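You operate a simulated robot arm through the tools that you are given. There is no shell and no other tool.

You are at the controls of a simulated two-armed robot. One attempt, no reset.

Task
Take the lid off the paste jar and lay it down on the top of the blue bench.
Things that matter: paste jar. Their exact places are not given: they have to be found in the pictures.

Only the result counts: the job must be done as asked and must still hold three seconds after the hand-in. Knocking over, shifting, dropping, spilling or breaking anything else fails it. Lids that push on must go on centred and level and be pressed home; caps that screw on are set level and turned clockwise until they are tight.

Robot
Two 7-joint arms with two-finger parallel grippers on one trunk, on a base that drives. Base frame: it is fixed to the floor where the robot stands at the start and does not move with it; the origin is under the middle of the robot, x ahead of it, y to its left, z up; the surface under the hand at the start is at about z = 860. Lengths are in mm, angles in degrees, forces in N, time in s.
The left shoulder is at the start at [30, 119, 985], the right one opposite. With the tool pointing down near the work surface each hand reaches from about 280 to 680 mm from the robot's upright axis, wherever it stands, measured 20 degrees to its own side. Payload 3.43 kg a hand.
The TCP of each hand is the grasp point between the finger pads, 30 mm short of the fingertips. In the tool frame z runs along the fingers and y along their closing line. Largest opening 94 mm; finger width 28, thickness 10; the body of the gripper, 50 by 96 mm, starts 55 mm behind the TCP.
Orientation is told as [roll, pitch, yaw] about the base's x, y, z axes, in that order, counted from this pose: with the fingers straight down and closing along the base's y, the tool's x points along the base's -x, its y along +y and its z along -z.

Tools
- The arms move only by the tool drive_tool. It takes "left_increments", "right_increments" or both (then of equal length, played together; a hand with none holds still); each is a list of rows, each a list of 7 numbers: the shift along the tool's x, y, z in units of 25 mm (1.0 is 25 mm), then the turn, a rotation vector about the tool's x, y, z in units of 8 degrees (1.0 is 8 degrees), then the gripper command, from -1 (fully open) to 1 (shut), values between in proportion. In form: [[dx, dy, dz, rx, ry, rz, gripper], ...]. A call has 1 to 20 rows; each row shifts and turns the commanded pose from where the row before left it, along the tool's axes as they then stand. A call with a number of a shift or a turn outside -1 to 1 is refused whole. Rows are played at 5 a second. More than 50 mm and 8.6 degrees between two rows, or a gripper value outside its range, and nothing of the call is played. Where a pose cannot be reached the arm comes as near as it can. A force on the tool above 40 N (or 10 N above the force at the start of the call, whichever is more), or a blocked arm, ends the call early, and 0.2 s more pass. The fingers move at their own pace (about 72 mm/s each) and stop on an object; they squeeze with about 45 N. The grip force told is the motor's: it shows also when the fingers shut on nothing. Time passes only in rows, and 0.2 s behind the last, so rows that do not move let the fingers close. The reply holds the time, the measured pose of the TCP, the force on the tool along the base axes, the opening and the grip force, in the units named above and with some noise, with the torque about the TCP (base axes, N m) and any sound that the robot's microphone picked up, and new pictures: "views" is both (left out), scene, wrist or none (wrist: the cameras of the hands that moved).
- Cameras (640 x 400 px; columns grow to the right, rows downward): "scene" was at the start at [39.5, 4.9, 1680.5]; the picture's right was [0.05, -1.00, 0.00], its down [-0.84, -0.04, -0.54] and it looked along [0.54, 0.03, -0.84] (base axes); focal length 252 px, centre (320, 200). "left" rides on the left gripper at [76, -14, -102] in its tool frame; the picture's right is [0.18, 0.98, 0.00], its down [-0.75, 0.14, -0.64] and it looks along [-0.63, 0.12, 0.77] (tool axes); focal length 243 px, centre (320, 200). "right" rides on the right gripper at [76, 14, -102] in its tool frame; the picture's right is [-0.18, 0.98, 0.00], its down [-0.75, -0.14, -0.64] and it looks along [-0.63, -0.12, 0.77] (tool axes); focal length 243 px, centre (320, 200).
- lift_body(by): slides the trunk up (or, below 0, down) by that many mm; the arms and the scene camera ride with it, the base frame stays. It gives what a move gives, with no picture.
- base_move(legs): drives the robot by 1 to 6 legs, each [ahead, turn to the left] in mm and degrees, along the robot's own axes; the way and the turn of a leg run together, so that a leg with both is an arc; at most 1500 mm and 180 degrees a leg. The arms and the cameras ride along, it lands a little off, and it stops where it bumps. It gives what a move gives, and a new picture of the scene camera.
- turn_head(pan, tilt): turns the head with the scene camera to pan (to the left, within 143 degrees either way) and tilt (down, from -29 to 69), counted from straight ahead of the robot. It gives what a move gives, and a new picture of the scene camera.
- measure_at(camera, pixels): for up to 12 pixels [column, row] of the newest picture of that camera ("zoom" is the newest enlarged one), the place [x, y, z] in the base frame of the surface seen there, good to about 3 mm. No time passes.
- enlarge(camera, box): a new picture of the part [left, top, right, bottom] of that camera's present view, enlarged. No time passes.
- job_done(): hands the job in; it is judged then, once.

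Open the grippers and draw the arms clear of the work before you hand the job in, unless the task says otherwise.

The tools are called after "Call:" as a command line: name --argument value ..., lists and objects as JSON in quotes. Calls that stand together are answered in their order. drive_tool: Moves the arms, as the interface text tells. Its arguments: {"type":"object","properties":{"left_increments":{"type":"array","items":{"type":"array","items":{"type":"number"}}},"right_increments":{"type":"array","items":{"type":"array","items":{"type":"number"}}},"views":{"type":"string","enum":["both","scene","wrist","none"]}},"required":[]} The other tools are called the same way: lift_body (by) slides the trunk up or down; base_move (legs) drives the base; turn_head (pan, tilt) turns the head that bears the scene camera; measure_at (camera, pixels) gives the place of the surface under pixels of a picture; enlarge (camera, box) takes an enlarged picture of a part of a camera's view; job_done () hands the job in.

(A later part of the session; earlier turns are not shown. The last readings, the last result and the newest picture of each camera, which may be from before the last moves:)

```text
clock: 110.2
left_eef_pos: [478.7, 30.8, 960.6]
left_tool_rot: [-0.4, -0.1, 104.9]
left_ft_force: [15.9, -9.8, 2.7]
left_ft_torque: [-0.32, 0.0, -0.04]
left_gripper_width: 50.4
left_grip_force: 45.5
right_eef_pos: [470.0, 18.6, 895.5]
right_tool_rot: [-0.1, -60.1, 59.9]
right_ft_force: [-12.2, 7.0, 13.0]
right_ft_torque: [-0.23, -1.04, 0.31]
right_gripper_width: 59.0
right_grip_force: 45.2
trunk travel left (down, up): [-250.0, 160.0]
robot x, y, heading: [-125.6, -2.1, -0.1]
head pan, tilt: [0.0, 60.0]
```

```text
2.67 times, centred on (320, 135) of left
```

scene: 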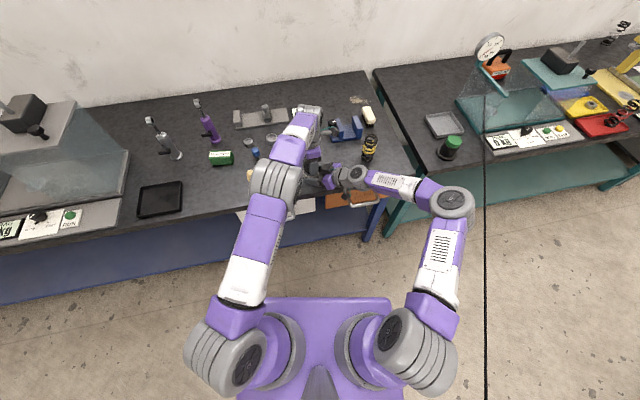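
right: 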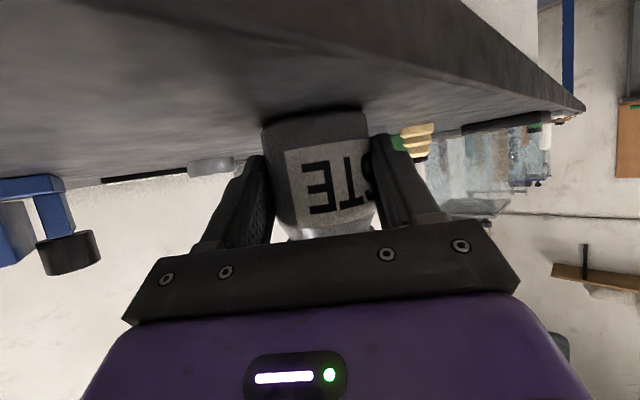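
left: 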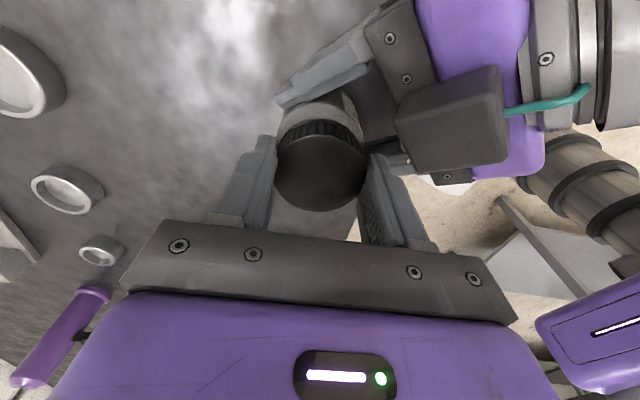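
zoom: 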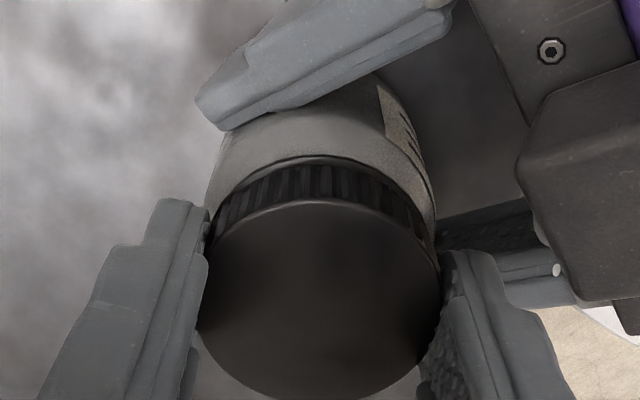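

The lid has now turned 90°; side force is 16 N. I try a gentle 2.5 mm lift to see whether it is free, also easing the side force.

Call:
drive_tool --left_increments '[[0, 0, -0.05, 0, 0, 0, 1], [0, 0, -0.05, 0, 0, 0, 1]]' --views "wrist"

Call:
enlarge --camera "left" --box '[200, 60, 440, 210]'

```text
clock: 110.8
left_eef_pos: [479.3, 31.5, 961.8]
left_tool_rot: [-0.3, -0.1, 104.8]
left_ft_force: [19.8, -8.5, -6.2]
left_ft_torque: [-0.17, -0.35, -0.06]
left_gripper_width: 50.7
left_grip_force: 44.8
right_eef_pos: [469.8, 17.9, 895.5]
right_tool_rot: [0.0, -60.1, 59.9]
right_ft_force: [-18.4, 6.3, 16.8]
right_ft_torque: [-0.19, -0.95, 0.35]
right_gripper_width: 58.8
right_grip_force: 45.3
trunk travel left (down, up): [-250.0, 160.0]
robot x, y, heading: [-128.5, 0.7, 0.0]
head pan, tilt: [0.0, 60.0]
```

left: 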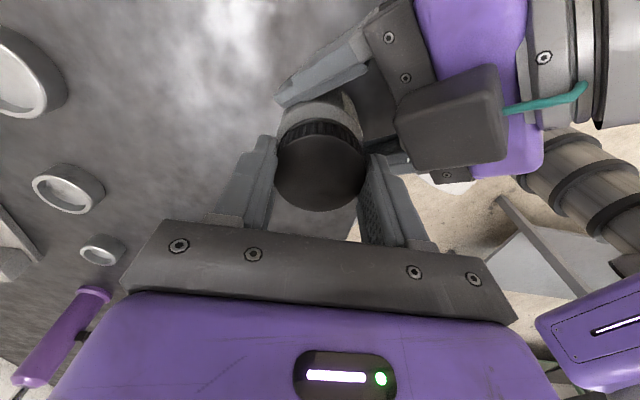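

```text
2.67 times, centred on (320, 135) of left
```

zoom: 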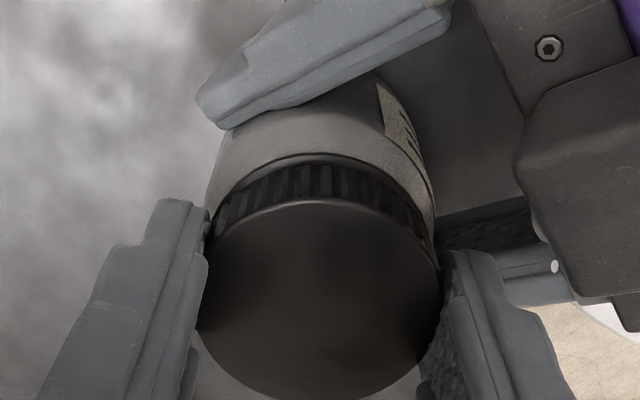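

The lid still resists (−6 N for the lift), so more turns are needed. I open the left fingers only slightly (≈56 mm) and read the force and position.

Call:
drive_tool --left_increments '[[0, 0, 0.06, 0, 0, 0, 0.3], [0, 0, 0, 0, 0, 0, -0.2], [0, 0, 0, 0, 0, 0, -0.2]]' --views "wrist"

Call:
enlarge --camera "left" --box '[200, 60, 440, 210]'

```text
clock: 111.6
left_eef_pos: [478.3, 32.2, 959.4]
left_tool_rot: [0.0, -0.3, 104.8]
left_ft_force: [1.9, 2.9, -0.1]
left_ft_torque: [0.05, -0.01, 0.07]
left_gripper_width: 58.1
left_grip_force: 1.6
right_eef_pos: [472.1, 16.2, 896.1]
right_tool_rot: [-0.2, -59.9, 59.7]
right_ft_force: [-2.7, -0.9, 11.4]
right_ft_torque: [0.5, 0.01, -0.11]
right_gripper_width: 58.9
right_grip_force: 45.0
trunk travel left (down, up): [-250.0, 160.0]
robot x, y, heading: [-126.7, 2.3, 0.3]
head pan, tilt: [0.0, 60.0]
```

left: 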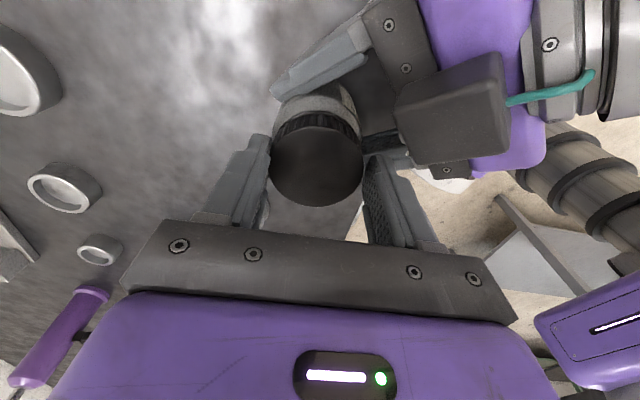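

```text
2.67 times, centred on (320, 135) of left
```

zoom: 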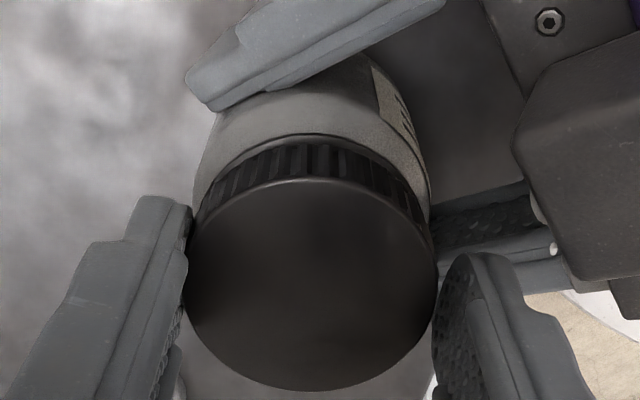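

With the grip open the lid settled slightly toward +x/−y relative to the hand. I measure its rim again in this zoom to recentre.

Call:
measure_at --camera "zoom" --pixels '[[190, 270], [205, 230], [240, 200], [300, 182], [350, 190], [400, 220], [425, 255], [430, 300], [200, 320], [240, 360], [310, 385], [380, 365]]'

```text
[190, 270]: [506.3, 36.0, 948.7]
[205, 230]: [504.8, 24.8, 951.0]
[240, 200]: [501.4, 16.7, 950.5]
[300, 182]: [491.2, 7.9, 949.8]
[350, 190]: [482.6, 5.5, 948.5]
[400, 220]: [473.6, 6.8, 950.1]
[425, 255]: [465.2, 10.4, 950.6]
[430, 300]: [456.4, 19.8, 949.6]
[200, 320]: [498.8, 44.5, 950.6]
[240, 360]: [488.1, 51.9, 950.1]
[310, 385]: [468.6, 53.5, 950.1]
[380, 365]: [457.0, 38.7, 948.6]
```

The lid's centre is now about (480, 30) and its top has risen to ≈950, so it is unscrewing. I recentre, turn the open fingers back to yaw +15 and close again.

Call:
drive_tool --left_increments '[[0.11, -0.04, 0, 0, 0, 0, -0.3], [0, 0, 0, 0, 0, 0.94, -0.3], [0, 0, 0, 0, 0, 0.94, -0.3], [0, 0, 0, 0, 0, 0.94, -0.3], [0, 0, 0, 0, 0, 0.94, -0.3], [0, 0, 0, 0, 0, 0.94, -0.3], [0, 0, 0, 0, 0, 0.94, -0.3], [0, 0, 0, 0, 0, 0.94, -0.3], [0, 0, 0, 0, 0, 0.94, -0.3], [0, 0, 0, 0, 0, 0.94, -0.3], [0, 0, 0, 0, 0, 0.94, -0.3], [0, 0, 0, 0, 0, 0.94, -0.3], [0, 0, 0, 0, 0, 0.94, -0.3]]' --views "wrist"

Call:
enlarge --camera "left" --box '[200, 60, 440, 210]'

```text
clock: 114.4
left_eef_pos: [479.3, 29.0, 960.4]
left_tool_rot: [0.2, -0.1, 14.3]
left_ft_force: [-0.4, -0.4, 0.3]
left_ft_torque: [0.0, 0.0, 0.02]
left_gripper_width: 61.1
left_grip_force: 0.0
right_eef_pos: [470.8, 17.7, 894.9]
right_tool_rot: [-0.1, -60.0, 59.7]
right_ft_force: [2.5, -3.9, 10.3]
right_ft_torque: [0.2, -0.06, -0.11]
right_gripper_width: 58.8
right_grip_force: 44.7
trunk travel left (down, up): [-250.0, 160.0]
robot x, y, heading: [-129.9, -1.3, 0.1]
head pan, tilt: [0.0, 60.0]
```

left: 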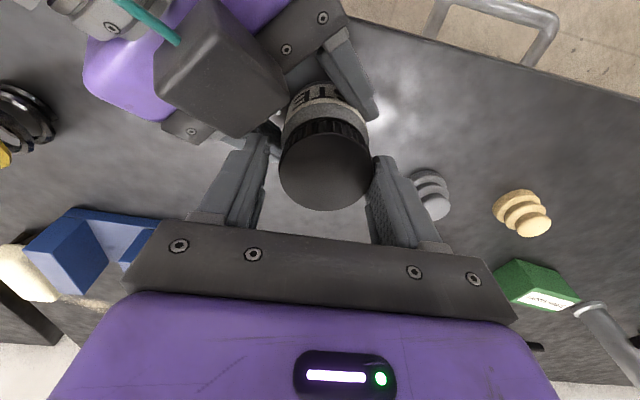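

```text
2.67 times, centred on (320, 135) of left
```

zoom: 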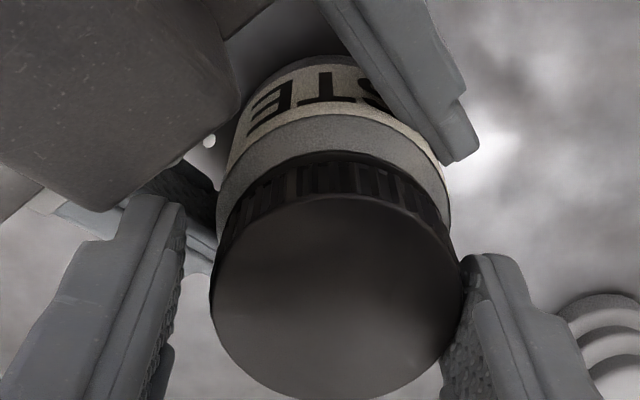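

In this view the lid is ~3 mm toward the right finger, so I shift the hand by that amount and close on the rim again.

Call:
drive_tool --left_increments '[[0, 0.13, 0, 0, 0, 0, -0.3], [0, 0, 0, 0, 0, 0, -0.2], [0, 0, 0, 0, 0, 0, -0.1], [0, 0, 0, 0, 0, 0, 0.3], [0, 0, 0, 0, 0, 0, 1], [0, 0, 0, 0, 0, 0, 1], [0, 0, 0, 0, 0, 0, 1]]' --views "wrist"

```text
clock: 116.0
left_eef_pos: [479.4, 33.8, 961.0]
left_tool_rot: [0.2, -0.1, 14.5]
left_ft_force: [2.0, 4.1, 1.1]
left_ft_torque: [0.11, -0.07, -0.02]
left_gripper_width: 51.2
left_grip_force: 45.4
right_eef_pos: [471.0, 17.0, 895.8]
right_tool_rot: [0.0, -60.0, 59.6]
right_ft_force: [1.2, -4.5, 9.8]
right_ft_torque: [0.38, -0.07, -0.05]
right_gripper_width: 58.9
right_grip_force: 44.5
trunk travel left (down, up): [-250.0, 160.0]
robot x, y, heading: [-127.1, 0.8, 0.0]
head pan, tilt: [0.0, 60.0]
```

left: 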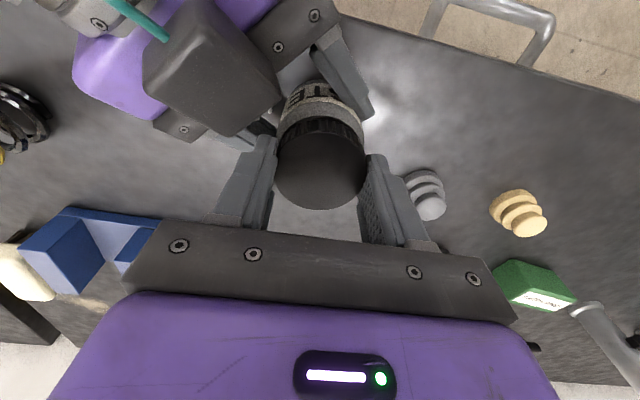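

Gripped again (51.2 mm). I turn another ~90° anticlockwise, with a tiny upward follow.

Call:
drive_tool --left_increments '[[0, 0, -0.004, 0, 0, -0.8, 1], [0, 0, -0.004, 0, 0, -0.8, 1], [0, 0, -0.004, 0, 0, -0.8, 1], [0, 0, -0.004, 0, 0, -0.8, 1], [0, 0, -0.004, 0, 0, -0.8, 1], [0, 0, -0.004, 0, 0, -0.8, 1], [0, 0, -0.004, 0, 0, -0.8, 1]]' --views "wrist"

```text
clock: 117.6
left_eef_pos: [478.5, 31.5, 960.9]
left_tool_rot: [0.0, -0.2, 59.4]
left_ft_force: [6.8, 5.8, -0.6]
left_ft_torque: [0.12, -0.04, -0.02]
left_gripper_width: 51.2
left_grip_force: 45.0
right_eef_pos: [470.7, 16.8, 895.9]
right_tool_rot: [-0.1, -60.0, 59.7]
right_ft_force: [-4.4, -7.0, 10.4]
right_ft_torque: [0.35, -0.32, 0.03]
right_gripper_width: 58.9
right_grip_force: 44.8
trunk travel left (down, up): [-250.0, 160.0]
robot x, y, heading: [-127.8, 3.5, 0.1]
head pan, tilt: [0.0, 60.0]
```

left: 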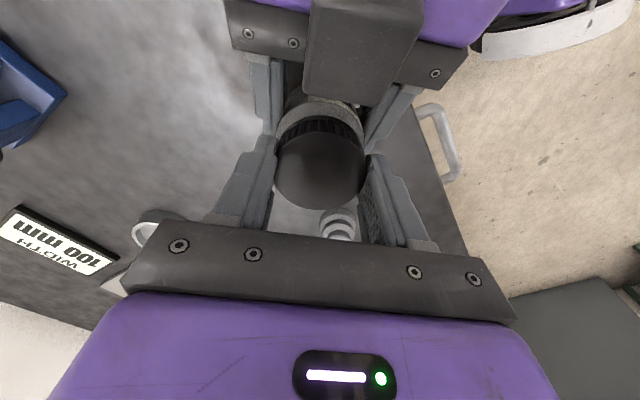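

Turning goes well with low forces (6.8, 5.8 N). I continue to about +105°.

Call:
drive_tool --left_increments '[[-0.03, -0.01, -0.004, 0, 0, -0.8, 1], [0, 0, -0.004, 0, 0, -0.8, 1], [0, 0, -0.004, 0, 0, -0.8, 1], [0, 0, -0.004, 0, 0, -0.8, 1], [0, 0, -0.004, 0, 0, -0.8, 1], [0, 0, -0.004, 0, 0, -0.8, 1], [0, 0, -0.004, 0, 0, -0.8, 1]]' --views "wrist"

```text
clock: 119.2
left_eef_pos: [479.7, 31.4, 962.6]
left_tool_rot: [0.0, -0.2, 104.2]
left_ft_force: [-1.1, 3.6, -1.4]
left_ft_torque: [-0.01, 0.09, -0.02]
left_gripper_width: 51.0
left_grip_force: 44.8
right_eef_pos: [471.4, 16.7, 895.5]
right_tool_rot: [-0.2, -60.1, 59.6]
right_ft_force: [0.2, -3.1, 6.7]
right_ft_torque: [0.2, 0.16, -0.01]
right_gripper_width: 58.8
right_grip_force: 45.0
trunk travel left (down, up): [-250.0, 160.0]
robot x, y, heading: [-127.5, -0.8, 0.1]
head pan, tilt: [0.0, 60.0]
```

left: 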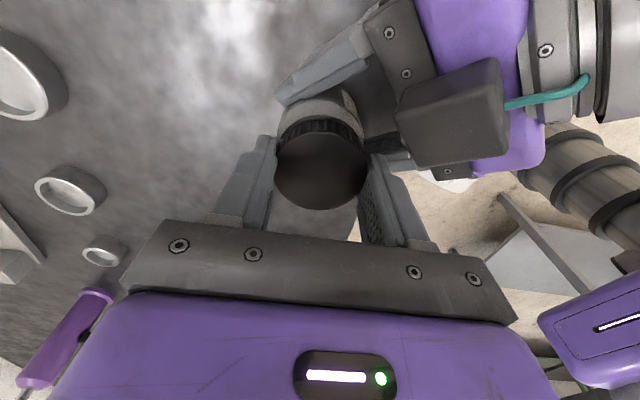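

The lid has turned 180° and risen (hand z 962.6). I test a gentle 3 mm lift.

Call:
drive_tool --left_increments '[[0, 0, -0.06, 0, 0, 0, 1], [0, 0, -0.06, 0, 0, 0, 1]]' --views "wrist"

Call:
enlarge --camera "left" --box '[200, 60, 440, 210]'

```text
clock: 119.8
left_eef_pos: [479.8, 33.3, 963.6]
left_tool_rot: [0.1, -0.2, 104.0]
left_ft_force: [3.3, 1.1, -13.4]
left_ft_torque: [0.03, -0.14, 0.03]
left_gripper_width: 50.8
left_grip_force: 45.1
right_eef_pos: [470.7, 19.0, 896.4]
right_tool_rot: [-0.1, -60.0, 59.9]
right_ft_force: [-2.1, -1.1, 11.5]
right_ft_torque: [0.25, -0.12, 0.0]
right_gripper_width: 59.1
right_grip_force: 45.1
trunk travel left (down, up): [-250.0, 160.0]
robot x, y, heading: [-128.9, 2.0, 0.1]
head pan, tilt: [0.0, 60.0]
```

left: 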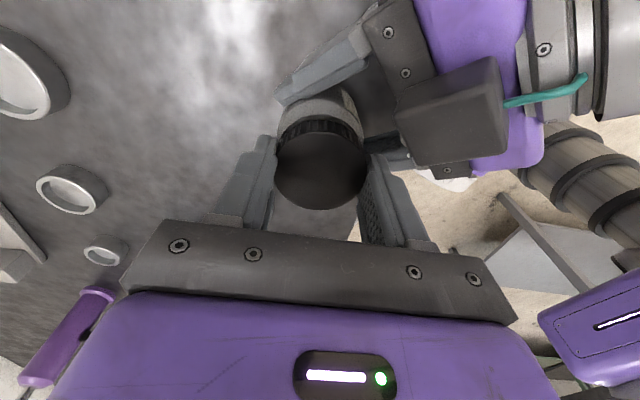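

```text
2.67 times, centred on (320, 135) of left
```

zoom: 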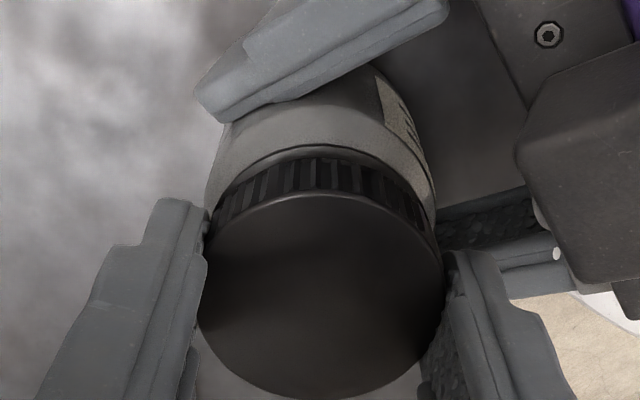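

Still threaded (−13 N), so another stroke: lower again, open slightly, turn back to yaw +15, and close.

Call:
drive_tool --left_increments '[[0, 0, 0.1, 0, 0, 0, 0.3], [0, 0, 0, 0, 0, 0, -0.2], [0, 0, 0, 0, 0, 0, -0.3], [0, 0, 0, 0, 0, 0.94, -0.3], [0, 0, 0, 0, 0, 0.94, -0.3], [0, 0, 0, 0, 0, 0.94, -0.3], [0, 0, 0, 0, 0, 0.94, -0.3], [0, 0, 0, 0, 0, 0.94, -0.3], [0, 0, 0, 0, 0, 0.94, -0.3], [0, 0, 0, 0, 0, 0.94, -0.3], [0, 0, 0, 0, 0, 0.94, -0.3], [0, 0, 0, 0, 0, 0.94, -0.3], [0, 0, 0, 0, 0, 0.94, -0.3], [0, 0, 0, 0, 0, 0.94, -0.3], [0, 0, 0, 0, 0, 0.94, -0.3]]' --views "wrist"

Call:
enlarge --camera "left" --box '[200, 60, 440, 210]'

```text
clock: 123.0
left_eef_pos: [480.4, 32.3, 962.8]
left_tool_rot: [0.2, -0.2, 13.7]
left_ft_force: [-0.2, 0.2, 0.0]
left_ft_torque: [0.0, 0.0, -0.02]
left_gripper_width: 61.1
left_grip_force: 0.1
right_eef_pos: [469.9, 17.5, 894.2]
right_tool_rot: [-0.1, -59.8, 59.8]
right_ft_force: [0.1, -0.1, 5.8]
right_ft_torque: [0.06, -0.01, -0.02]
right_gripper_width: 58.8
right_grip_force: 45.4
trunk travel left (down, up): [-250.0, 160.0]
robot x, y, heading: [-127.3, 2.1, -0.2]
head pan, tilt: [0.0, 60.0]
```

left: 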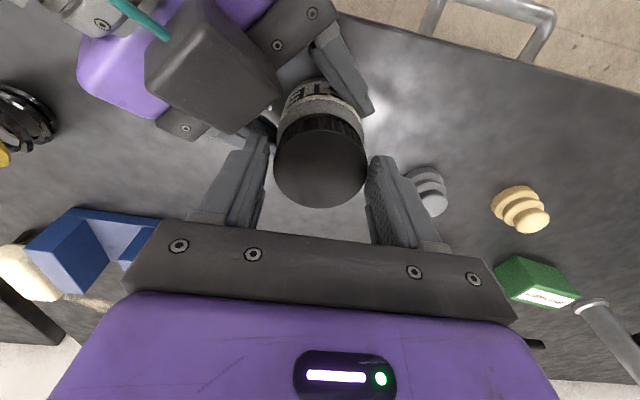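

```text
2.67 times, centred on (320, 135) of left
```

zoom: 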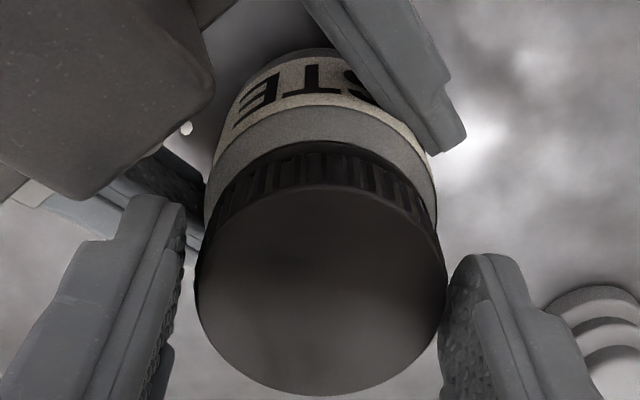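

Nicely centred (lid 196–446 in the zoom). I close and turn another ~90° in one go.

Call:
drive_tool --left_increments '[[0, 0, 0, 0, 0, 0, -0.15], [0, 0, 0, 0, 0, 0, 0], [0, 0, 0, 0, 0, 0, 0.5], [0, 0, 0, 0, 0, 0, 1], [0, 0, 0, 0, 0, 0, 1], [0, 0, -0.004, 0, 0, -0.8, 1], [0, 0, -0.004, 0, 0, -0.8, 1], [0, 0, -0.004, 0, 0, -0.8, 1], [0, 0, -0.004, 0, 0, -0.8, 1], [0, 0, -0.004, 0, 0, -0.8, 1], [0, 0, -0.004, 0, 0, -0.8, 1], [0, 0, -0.004, 0, 0, -0.8, 1], [0, 0, -0.004, 0, 0, -0.8, 1], [0, 0, -0.004, 0, 0, -0.8, 1], [0, 0, -0.004, 0, 0, -0.8, 1], [0, 0, -0.004, 0, 0, -0.8, 1], [0, 0, -0.004, 0, 0, -0.8, 1], [0, 0, -0.004, 0, 0, -0.8, 1], [0, 0, -0.004, 0, 0, -0.8, 1]]' --views "wrist"

Call:
enlarge --camera "left" --box '[200, 60, 440, 210]'

```text
clock: 127.0
left_eef_pos: [480.8, 31.0, 964.1]
left_tool_rot: [0.0, -0.1, 103.6]
left_ft_force: [0.8, 0.4, 0.0]
left_ft_torque: [-0.02, -0.02, 0.05]
left_gripper_width: 50.6
left_grip_force: 44.5
right_eef_pos: [471.7, 18.0, 896.1]
right_tool_rot: [-0.1, -59.9, 59.9]
right_ft_force: [0.3, -1.6, 2.8]
right_ft_torque: [-0.09, 0.02, -0.03]
right_gripper_width: 59.0
right_grip_force: 44.9
trunk travel left (down, up): [-250.0, 160.0]
robot x, y, heading: [-127.6, -2.5, 0.3]
head pan, tilt: [0.0, 60.0]
```

left: 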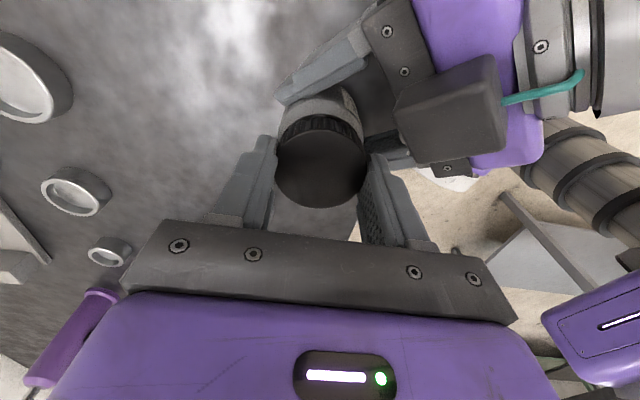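

```text
2.67 times, centred on (320, 135) of left
```

zoom: 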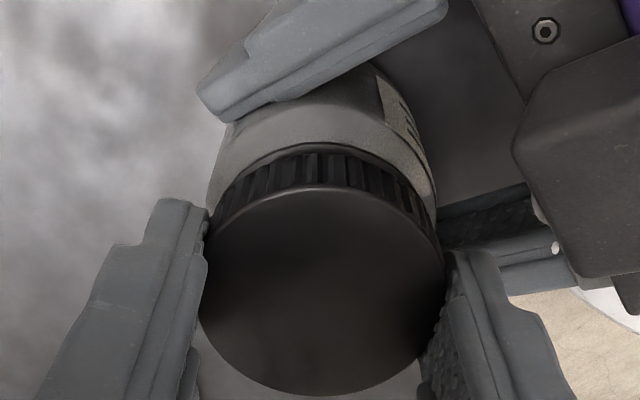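

Forces are near zero after 270° of turning. I test a 3 mm lift again.

Call:
drive_tool --left_increments '[[0, 0, -0.06, 0, 0, 0, 1], [0, 0, -0.06, 0, 0, 0, 1]]' --views "wrist"

Call:
enlarge --camera "left" --box '[200, 60, 440, 210]'

```text
clock: 127.6
left_eef_pos: [478.9, 32.2, 967.0]
left_tool_rot: [0.0, 0.0, 103.4]
left_ft_force: [0.2, 0.0, -0.4]
left_ft_torque: [0.01, -0.01, -0.01]
left_gripper_width: 50.9
left_grip_force: 44.7
right_eef_pos: [472.4, 17.8, 894.9]
right_tool_rot: [-0.1, -59.9, 59.7]
right_ft_force: [0.3, -0.7, 3.1]
right_ft_torque: [-0.05, -0.02, -0.01]
right_gripper_width: 58.9
right_grip_force: 45.5
trunk travel left (down, up): [-250.0, 160.0]
robot x, y, heading: [-128.6, -0.7, 0.0]
head pan, tilt: [0.0, 60.0]
```

left: 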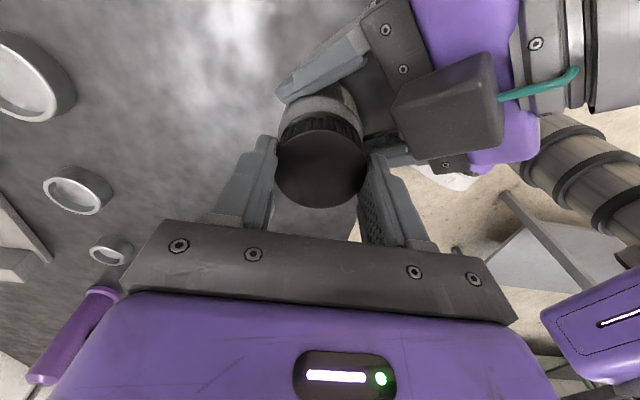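

```text
2.67 times, centred on (320, 135) of left
```

zoom: 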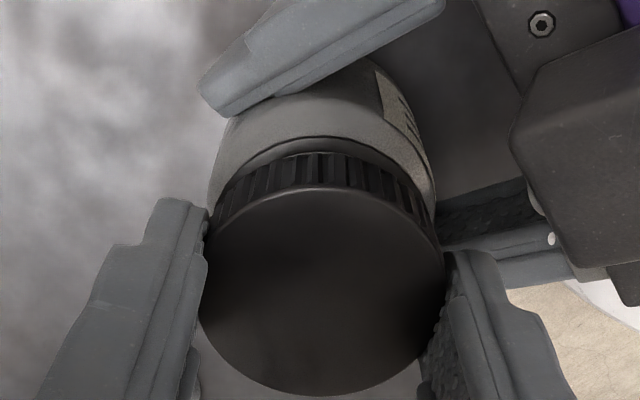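

The lid comes up freely (−0.4 N). I lift it straight up, slowly at first.

Call:
drive_tool --left_increments '[[0, 0, -0.15, 0, 0, 0, 1], [0, 0, -0.2, 0, 0, 0, 1], [0, 0, -0.3, 0, 0, 0, 1], [0, 0, -0.4, 0, 0, 0, 1], [0, 0, -0.6, 0, 0, 0, 1], [0, 0, -0.8, 0, 0, 0, 1], [0, 0, -0.8, 0, 0, 0, 1], [0, 0, -0.8, 0, 0, 0, 1]]' --views "both"

Call:
enlarge --camera "scene" --box '[270, 110, 390, 200]'

```text
clock: 129.4
left_eef_pos: [480.1, 32.1, 1069.9]
left_tool_rot: [0.1, -0.2, 103.5]
left_ft_force: [-0.6, -0.2, 0.5]
left_ft_torque: [0.0, 0.02, 0.03]
left_gripper_width: 50.8
left_grip_force: 44.8
right_eef_pos: [470.6, 17.9, 895.8]
right_tool_rot: [-0.2, -60.0, 59.7]
right_ft_force: [-0.4, -1.2, 3.3]
right_ft_torque: [-0.04, -0.02, 0.0]
right_gripper_width: 59.0
right_grip_force: 45.4
trunk travel left (down, up): [-250.0, 160.0]
robot x, y, heading: [-129.9, -1.9, 0.2]
head pan, tilt: [0.0, 60.0]
```

scene: 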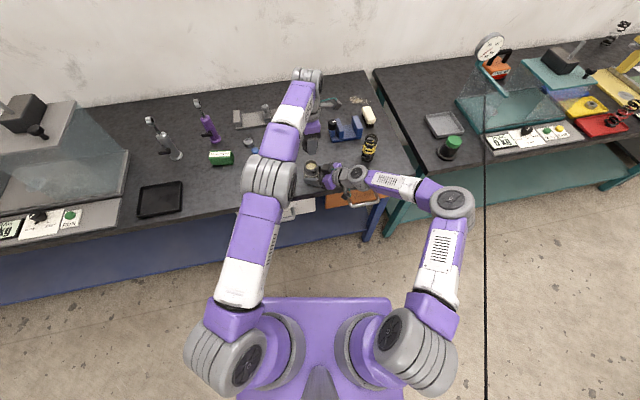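
left: 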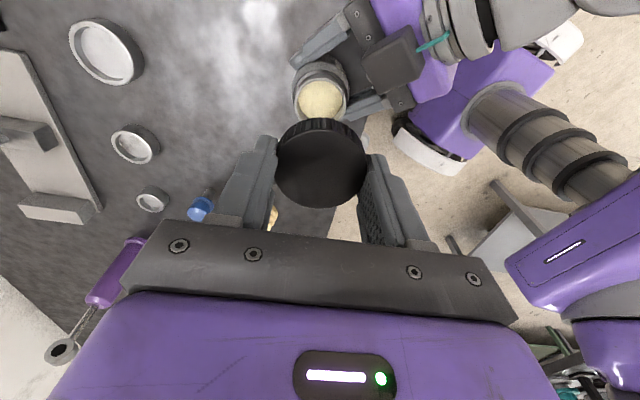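

```text
4.44 times, centred on (330, 155) of scene
```

zoom: 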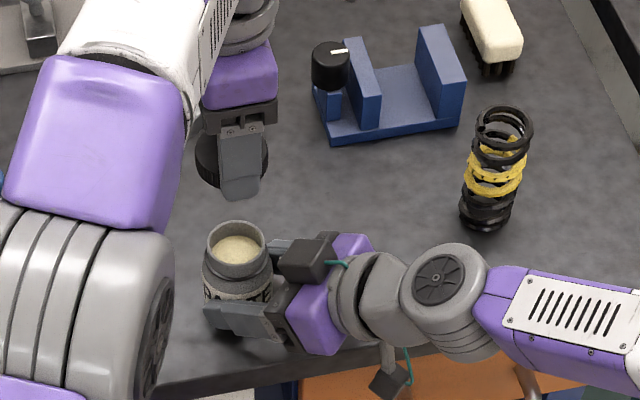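

The lid is off (the jar shows its pale paste at zoom (238,255)). Now I look for a clear spot on the blue bench top and measure the surrounding objects.

Call:
enlarge --camera "scene" --box '[140, 90, 420, 265]'

Call:
measure_at --camera "scene" --pixels '[[297, 138], [333, 140], [313, 168], [280, 171], [252, 175], [340, 160], [350, 180], [360, 160], [215, 190], [230, 180], [345, 170], [255, 155]]'

```text
2.29 times, centred on (280, 178) of scene
```

zoom: 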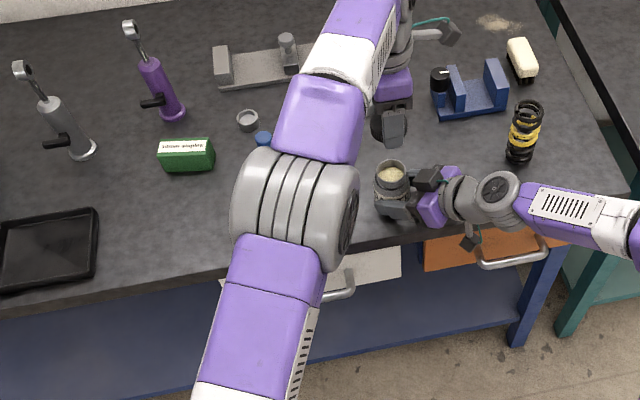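

```text
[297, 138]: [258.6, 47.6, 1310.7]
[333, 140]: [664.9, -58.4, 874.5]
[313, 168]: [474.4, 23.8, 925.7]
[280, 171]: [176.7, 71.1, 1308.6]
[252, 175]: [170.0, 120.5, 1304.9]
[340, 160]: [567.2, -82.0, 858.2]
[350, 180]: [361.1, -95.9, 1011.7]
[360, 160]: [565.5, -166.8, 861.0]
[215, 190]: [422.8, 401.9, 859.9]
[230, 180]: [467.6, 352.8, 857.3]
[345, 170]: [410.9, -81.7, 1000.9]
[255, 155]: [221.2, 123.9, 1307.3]
```

I measure the rings, jar and free bench area in the left wrist picture.

Call:
measure_at --camera "left" --pixels '[[105, 53], [72, 60], [140, 75], [135, 143], [152, 198], [205, 80], [220, 40], [180, 110], [210, 150], [200, 208], [240, 100], [250, 30]]'

Call:
measure_at --camera "zoom" --pixels '[[390, 160], [450, 150], [470, 140], [420, 145], [520, 190], [400, 120], [255, 180], [240, 130], [190, 160]]'

```text
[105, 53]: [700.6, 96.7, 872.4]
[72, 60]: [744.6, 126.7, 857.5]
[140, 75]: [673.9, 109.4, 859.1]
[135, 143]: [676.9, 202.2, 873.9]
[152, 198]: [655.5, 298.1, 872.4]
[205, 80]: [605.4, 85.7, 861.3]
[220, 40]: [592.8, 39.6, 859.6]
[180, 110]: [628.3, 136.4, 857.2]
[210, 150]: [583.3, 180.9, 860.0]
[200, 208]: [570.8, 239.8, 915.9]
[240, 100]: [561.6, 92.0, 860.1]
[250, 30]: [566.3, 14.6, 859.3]
```

```text
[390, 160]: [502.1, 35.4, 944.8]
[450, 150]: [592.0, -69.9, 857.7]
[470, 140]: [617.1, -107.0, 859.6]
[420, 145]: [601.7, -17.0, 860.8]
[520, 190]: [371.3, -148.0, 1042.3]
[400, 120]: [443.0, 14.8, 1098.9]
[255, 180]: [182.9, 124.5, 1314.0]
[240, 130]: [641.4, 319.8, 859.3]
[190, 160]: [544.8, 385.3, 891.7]
```

A clear spot is around (530, 95): pawn at (491,154) and jar at (477,31) are both more than 70 mm away. I carry the lid there, staying above everything.

Call:
drive_tool --left_increments '[[-0.5, -0.63, 0.1, 0, 0, 0, 1], [-0.5, -0.63, 0.3, 0, 0, 0, 1], [-0.5, -0.63, 0.7, 0, 0, 0, 1], [-0.5, -0.63, 0.9, 0, 0, 0, 1]]' --views "both"

```text
clock: 130.4
left_eef_pos: [513.3, 98.4, 1013.6]
left_tool_rot: [0.0, -0.1, 103.4]
left_ft_force: [-0.9, -0.3, 0.5]
left_ft_torque: [0.01, 0.0, 0.0]
left_gripper_width: 50.6
left_grip_force: 44.6
left hand out of reach, approached as far as the arm can: row 2, 3, 4
right_eef_pos: [471.1, 19.1, 895.1]
right_tool_rot: [-0.1, -59.9, 59.8]
right_ft_force: [0.4, 0.8, 1.4]
right_ft_torque: [0.12, -0.03, -0.05]
right_gripper_width: 59.0
right_grip_force: 44.8
trunk travel left (down, up): [-250.0, 160.0]
robot x, y, heading: [-126.9, -3.6, -0.2]
head pan, tilt: [0.0, 60.0]
```

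scene: 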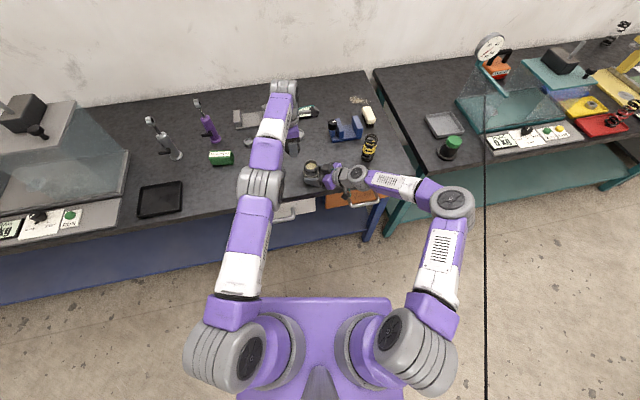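
left: 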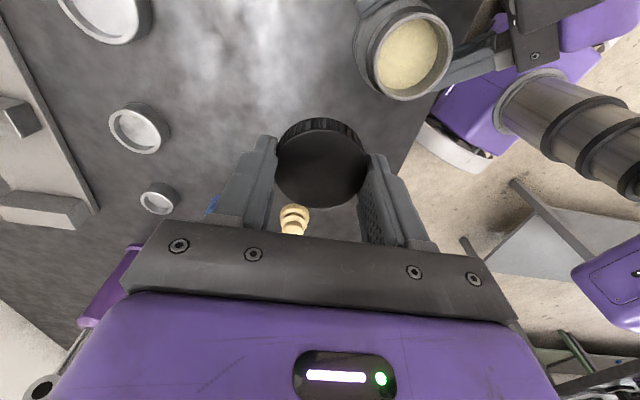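

At this height the arm stops at x≈513, but lower down it reaches a little further. I lower the lid to z≈933 while easing outward.

Call:
drive_tool --left_increments '[[0, 0, 0.64, 0, 0, 0, 1], [0, 0, 0.64, 0, 0, 0, 1], [0.04, -0.12, 0.64, 0, 0, 0, 1], [0.04, -0.16, 0.64, 0, 0, 0, 1], [0.04, -0.16, 0.64, 0, 0, 0, 1]]' --views "both"

Call:
enlarge --camera "scene" --box '[240, 90, 380, 200]'

```text
clock: 131.6
left_eef_pos: [519.4, 98.1, 934.3]
left_tool_rot: [0.1, -0.2, 103.5]
left_ft_force: [-0.1, 0.4, -0.8]
left_ft_torque: [-0.04, -0.01, 0.04]
left_gripper_width: 51.1
left_grip_force: 45.1
left hand out of reach, approached as far as the arm can: row 5
right_eef_pos: [471.2, 16.9, 895.4]
right_tool_rot: [-0.2, -60.0, 59.7]
right_ft_force: [0.5, 0.3, 2.6]
right_ft_torque: [0.04, 0.01, 0.01]
right_gripper_width: 59.0
right_grip_force: 45.1
trunk travel left (down, up): [-250.0, 160.0]
robot x, y, heading: [-132.6, -0.0, 0.0]
head pan, tilt: [0.0, 60.0]
```

scene: 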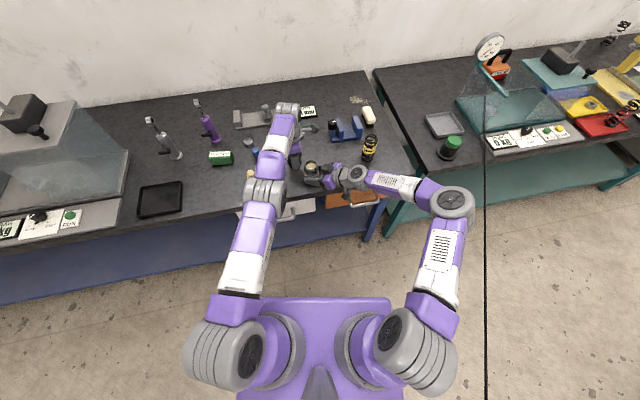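
left: 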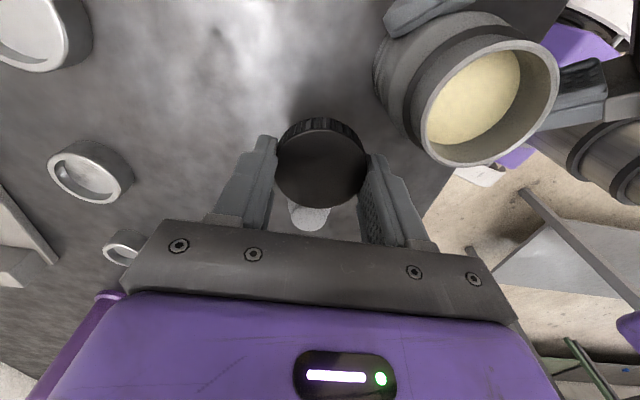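

```text
3.64 times, centred on (310, 145) of scene
```

zoom: 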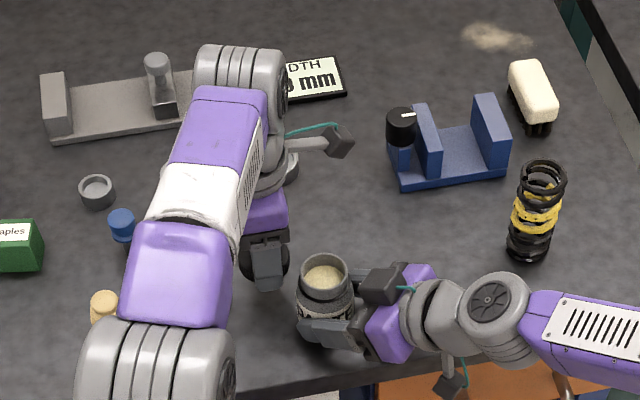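

I shift 4 mm away from the pawn and lower the lid to just above the bench (TCP z≈900).

Call:
drive_tool --left_increments '[[0.06, -0.02, 0.45, 0, 0, 0, 1], [0.06, -0.02, 0.45, 0, 0, 0, 1], [0.06, -0.02, 0.45, 0, 0, 0, 1]]' --views "wrist"

Call:
drive_tool --left_increments '[[0, 0, 0.08, 0, 0, 0, 1], [0, 0, 0.08, 0, 0, 0, 1]]' --views "wrist"

```text
clock: 132.4
left_eef_pos: [518.1, 93.9, 902.1]
left_tool_rot: [0.0, -0.2, 103.5]
left_ft_force: [-0.4, 0.2, 0.4]
left_ft_torque: [0.0, 0.01, 0.01]
left_gripper_width: 50.9
left_grip_force: 45.1
left hand out of reach, approached as far as the arm can: row 3
right_eef_pos: [471.1, 16.5, 894.8]
right_tool_rot: [-0.1, -59.9, 59.7]
right_ft_force: [0.5, 0.9, 2.3]
right_ft_torque: [0.1, -0.04, 0.04]
right_gripper_width: 58.9
right_grip_force: 44.7
trunk travel left (down, up): [-250.0, 160.0]
robot x, y, heading: [-129.2, -1.2, -0.0]
head pan, tilt: [0.0, 60.0]
```

left: 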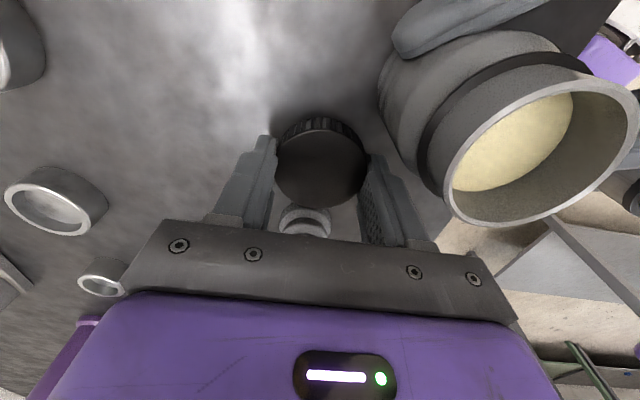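

```text
clock: 133.0
left_eef_pos: [519.0, 92.5, 898.3]
left_tool_rot: [0.1, -0.2, 103.4]
left_ft_force: [-0.6, 0.8, 0.2]
left_ft_torque: [-0.02, -0.02, 0.01]
left_gripper_width: 51.0
left_grip_force: 44.6
right_eef_pos: [470.4, 18.4, 896.3]
right_tool_rot: [0.0, -59.9, 59.7]
right_ft_force: [-0.2, 0.5, 2.6]
right_ft_torque: [0.05, -0.03, 0.03]
right_gripper_width: 58.8
right_grip_force: 45.2
trunk travel left (down, up): [-250.0, 160.0]
robot x, y, heading: [-130.2, 0.5, -0.1]
head pan, tilt: [0.0, 60.0]
```

left: 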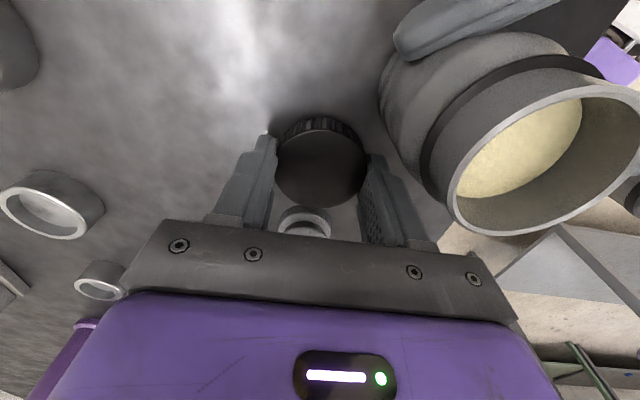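

No contact yet at z≈898. I go down in 1.5 mm steps until the force shows the lid touching the bench.

Call:
drive_tool --left_increments '[[0, 0, 0.06, 0, 0, 0, 1], [0, 0, 0.06, 0, 0, 0, 1]]' --views "none"

Call:
drive_tool --left_increments '[[0, 0, 0.05, 0, 0, 0, 1]]' --views "none"

```text
clock: 133.6
left_eef_pos: [519.7, 93.7, 894.8]
left_tool_rot: [0.0, -0.2, 103.4]
left_ft_force: [0.1, 0.3, 0.2]
left_ft_torque: [0.0, 0.0, 0.0]
left_gripper_width: 50.9
left_grip_force: 45.1
right_eef_pos: [471.3, 17.2, 894.6]
right_tool_rot: [-0.2, -59.9, 59.6]
right_ft_force: [-1.2, 1.0, 2.1]
right_ft_torque: [0.04, -0.03, 0.0]
right_gripper_width: 58.9
right_grip_force: 44.9
trunk travel left (down, up): [-250.0, 160.0]
robot x, y, heading: [-127.4, 0.1, -0.1]
head pan, tilt: [0.0, 60.0]
```

```text
clock: 134.0
left_eef_pos: [519.2, 93.5, 893.3]
left_tool_rot: [-0.1, -0.2, 103.3]
left_ft_force: [1.1, 0.7, -0.5]
left_ft_torque: [0.0, 0.02, 0.01]
left_gripper_width: 50.8
left_grip_force: 45.2
right_eef_pos: [472.9, 17.0, 894.9]
right_tool_rot: [-0.1, -59.9, 59.6]
right_ft_force: [0.1, 0.6, 2.4]
right_ft_torque: [0.05, 0.01, 0.0]
right_gripper_width: 58.8
right_grip_force: 44.6
trunk travel left (down, up): [-250.0, 160.0]
robot x, y, heading: [-127.5, 1.9, -0.0]
head pan, tilt: [0.0, 60.0]
```

Still free at z 893. I continue in 1 mm steps.

Call:
drive_tool --left_increments '[[0, 0, 0.04, 0, 0, 0, 1]]' --views "none"

Call:
drive_tool --left_increments '[[0, 0, 0.04, 0, 0, 0, 1]]' --views "wrist"

Call:
enlarge --camera "left" --box '[200, 80, 440, 230]'

```text
clock: 134.4
left_eef_pos: [517.8, 93.5, 891.9]
left_tool_rot: [-0.1, -0.1, 103.4]
left_ft_force: [-0.6, -0.8, -0.2]
left_ft_torque: [-0.01, -0.01, -0.03]
left_gripper_width: 51.2
left_grip_force: 45.2
right_eef_pos: [472.2, 17.7, 895.0]
right_tool_rot: [-0.1, -59.9, 59.7]
right_ft_force: [-0.5, 0.9, 2.8]
right_ft_torque: [0.05, -0.02, 0.02]
right_gripper_width: 58.8
right_grip_force: 44.8
trunk travel left (down, up): [-250.0, 160.0]
robot x, y, heading: [-130.1, -0.2, 0.2]
head pan, tilt: [0.0, 60.0]
```

```text
clock: 134.8
left_eef_pos: [518.3, 94.1, 890.2]
left_tool_rot: [-0.1, -0.1, 103.5]
left_ft_force: [-0.2, 0.4, -0.2]
left_ft_torque: [0.0, 0.01, 0.0]
left_gripper_width: 51.0
left_grip_force: 45.0
right_eef_pos: [470.6, 18.7, 895.9]
right_tool_rot: [0.0, -59.9, 59.7]
right_ft_force: [-0.7, 0.5, 2.3]
right_ft_torque: [0.05, -0.03, -0.02]
right_gripper_width: 58.9
right_grip_force: 45.4
trunk travel left (down, up): [-250.0, 160.0]
robot x, y, heading: [-127.8, -1.1, -0.0]
head pan, tilt: [0.0, 60.0]
```

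left: 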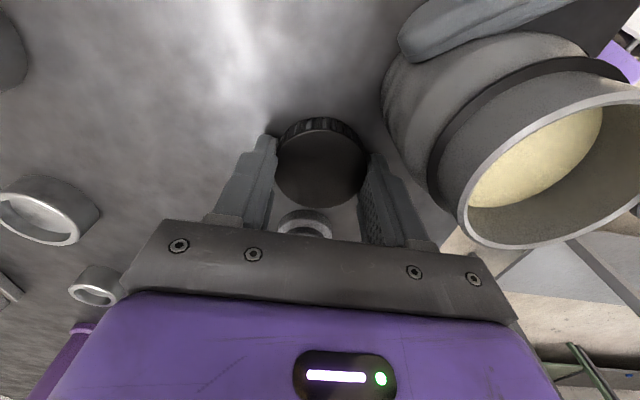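

```text
2.67 times, centred on (320, 155) of left
```

zoom: 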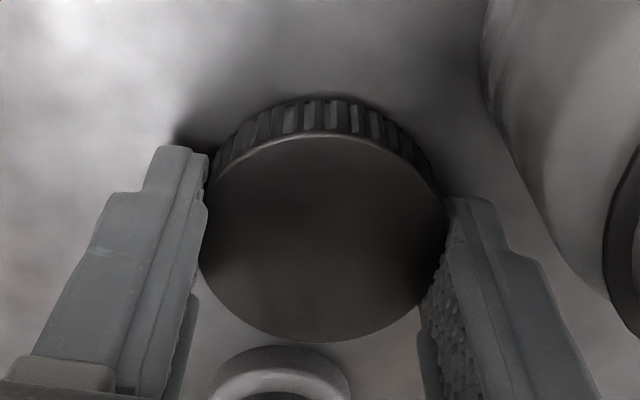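

Still no contact at z 890. The pawn appears close to the lid at zoom (280,375), so I measure it and the lid before going on.

Call:
measure_at --camera "zoom" --pixels '[[280, 350], [280, 375], [230, 380], [330, 380], [310, 335], [310, 240], [310, 140], [310, 100], [230, 240], [420, 240], [150, 120], [300, 80]]'

```text
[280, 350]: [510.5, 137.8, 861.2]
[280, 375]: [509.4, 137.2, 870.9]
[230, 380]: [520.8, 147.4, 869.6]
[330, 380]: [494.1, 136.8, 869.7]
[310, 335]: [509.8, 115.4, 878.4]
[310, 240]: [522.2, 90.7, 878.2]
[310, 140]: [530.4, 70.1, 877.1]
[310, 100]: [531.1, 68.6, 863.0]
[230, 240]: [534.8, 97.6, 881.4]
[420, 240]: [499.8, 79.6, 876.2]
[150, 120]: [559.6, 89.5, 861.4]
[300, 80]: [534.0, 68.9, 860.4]
```

The gap lid–pawn is ~21 mm, fine, and the lid's lower rim is about 2 mm above the bench. I continue down in 1 mm steps.

Call:
drive_tool --left_increments '[[0, 0, 0.04, 0, 0, 0, 1]]' --views "none"

Call:
drive_tool --left_increments '[[0, 0, 0.04, 0, 0, 0, 1]]' --views "none"

```text
clock: 135.2
left_eef_pos: [518.5, 94.4, 890.5]
left_tool_rot: [-0.1, -0.1, 103.4]
left_ft_force: [0.3, -0.2, -0.3]
left_ft_torque: [0.04, 0.01, -0.02]
left_gripper_width: 50.9
left_grip_force: 44.9
right_eef_pos: [472.2, 17.1, 895.4]
right_tool_rot: [-0.2, -59.8, 59.7]
right_ft_force: [0.0, 0.7, 2.0]
right_ft_torque: [0.06, -0.02, 0.0]
right_gripper_width: 58.9
right_grip_force: 45.1
trunk travel left (down, up): [-250.0, 160.0]
robot x, y, heading: [-126.7, 0.5, 0.1]
head pan, tilt: [0.0, 60.0]
```

```text
clock: 135.6
left_eef_pos: [519.5, 93.2, 889.5]
left_tool_rot: [-0.1, -0.1, 103.4]
left_ft_force: [-1.6, 0.6, 2.9]
left_ft_torque: [-0.04, 0.16, -0.08]
left_gripper_width: 50.6
left_grip_force: 44.8
right_eef_pos: [471.0, 17.4, 895.9]
right_tool_rot: [-0.1, -59.9, 59.8]
right_ft_force: [0.8, 1.1, 0.5]
right_ft_torque: [0.06, 0.01, -0.05]
right_gripper_width: 58.9
right_grip_force: 44.9
trunk travel left (down, up): [-250.0, 160.0]
robot x, y, heading: [-130.3, 2.9, -0.1]
head pan, tilt: [0.0, 60.0]
```

The force rises to 2.9 N: the lid is on the bench. I open the left fingers gradually and look.

Call:
drive_tool --left_increments '[[0, 0, 0, 0, 0, 0, -0.1], [0, 0, -0.02, 0, 0, 0, -0.2], [0, 0, -0.02, 0, 0, 0, -0.3], [0, 0, 0, 0, 0, 0, -0.36], [0, 0, 0, 0, 0, 0, -0.36]]' --views "wrist"

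Call:
enlarge --camera "left" --box '[200, 80, 440, 230]'

```text
clock: 136.8
left_eef_pos: [517.8, 92.9, 891.1]
left_tool_rot: [0.0, -0.2, 103.5]
left_ft_force: [0.5, -1.4, 0.4]
left_ft_torque: [0.01, -0.02, -0.01]
left_gripper_width: 63.8
left_grip_force: 0.1
right_eef_pos: [470.4, 16.6, 894.9]
right_tool_rot: [0.0, -59.9, 59.7]
right_ft_force: [-1.6, 0.6, 1.1]
right_ft_torque: [-0.01, 0.04, 0.01]
right_gripper_width: 58.8
right_grip_force: 45.3
trunk travel left (down, up): [-250.0, 160.0]
robot x, y, heading: [-126.4, 0.6, -0.1]
head pan, tilt: [0.0, 60.0]
```

left: 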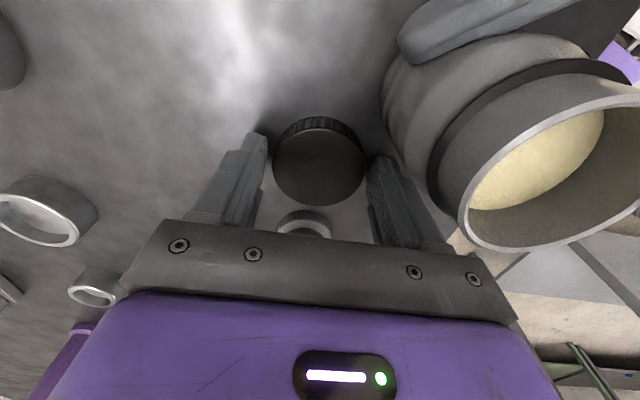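

```text
2.67 times, centred on (320, 155) of left
```

zoom: 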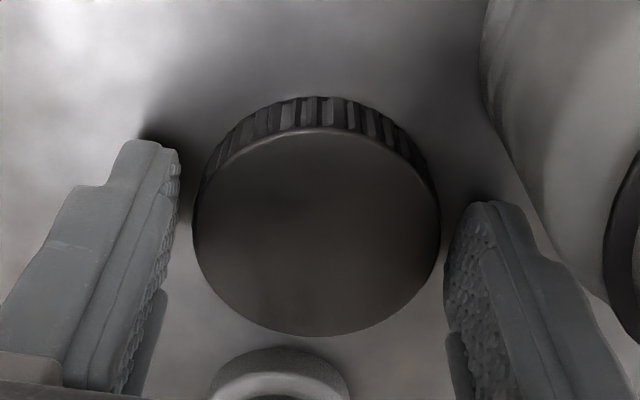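

The lid lies flat on the bench, free of the fingers. I raise the left hand straight up, then back away to the left.

Call:
drive_tool --left_increments '[[0, 0, -0.4, 0, 0, 0, -0.36], [0, 0, -0.8, 0, 0, 0, -0.36], [0, 0, -0.9, 0, 0, 0, -0.36], [0, 0, -0.9, 0, 0, 0, -0.36], [-0.2, 0.5, -0.8, 0, 0, 0, -0.36], [-0.5, 0.6, -0.7, 0, 0, 0, -0.36], [-0.7, 0.6, -0.6, 0, 0, 0, -0.36], [-0.9, 0.4, -0.6, 0, 0, 0, -0.36]]' --views "both"

Call:
enlarge --camera "scene" --box '[230, 90, 390, 210]'

```text
clock: 138.6
left_eef_pos: [451.4, 136.8, 1033.8]
left_tool_rot: [0.0, -0.1, 103.4]
left_ft_force: [0.2, -0.3, -0.2]
left_ft_torque: [-0.01, 0.01, 0.04]
left_gripper_width: 63.9
left_grip_force: 0.0
right_eef_pos: [469.8, 17.9, 894.8]
right_tool_rot: [-0.1, -59.9, 59.7]
right_ft_force: [-1.5, -1.1, 2.2]
right_ft_torque: [0.04, 0.04, 0.01]
right_gripper_width: 58.9
right_grip_force: 44.9
trunk travel left (down, up): [-250.0, 160.0]
robot x, y, heading: [-125.7, 0.3, 0.0]
head pan, tilt: [0.0, 60.0]
```

scene: 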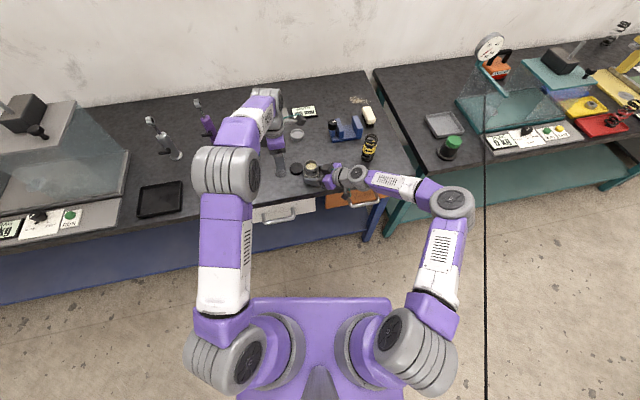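
left: 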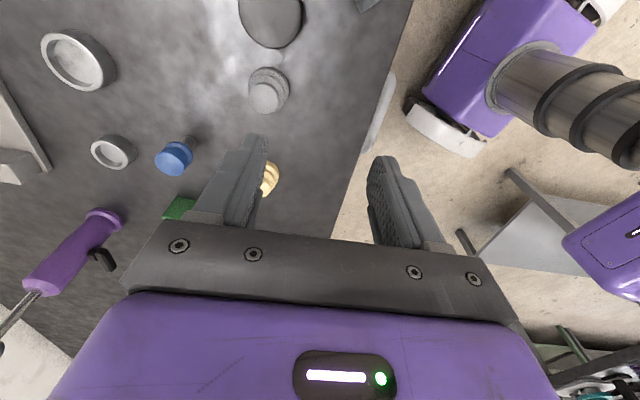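

```text
3.33 times, centred on (310, 150) of scene
```

zoom: 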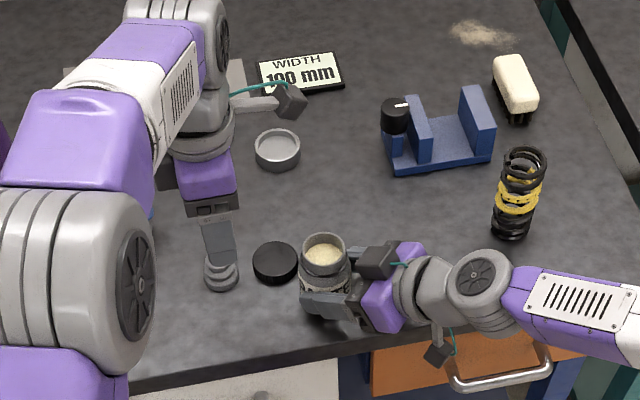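

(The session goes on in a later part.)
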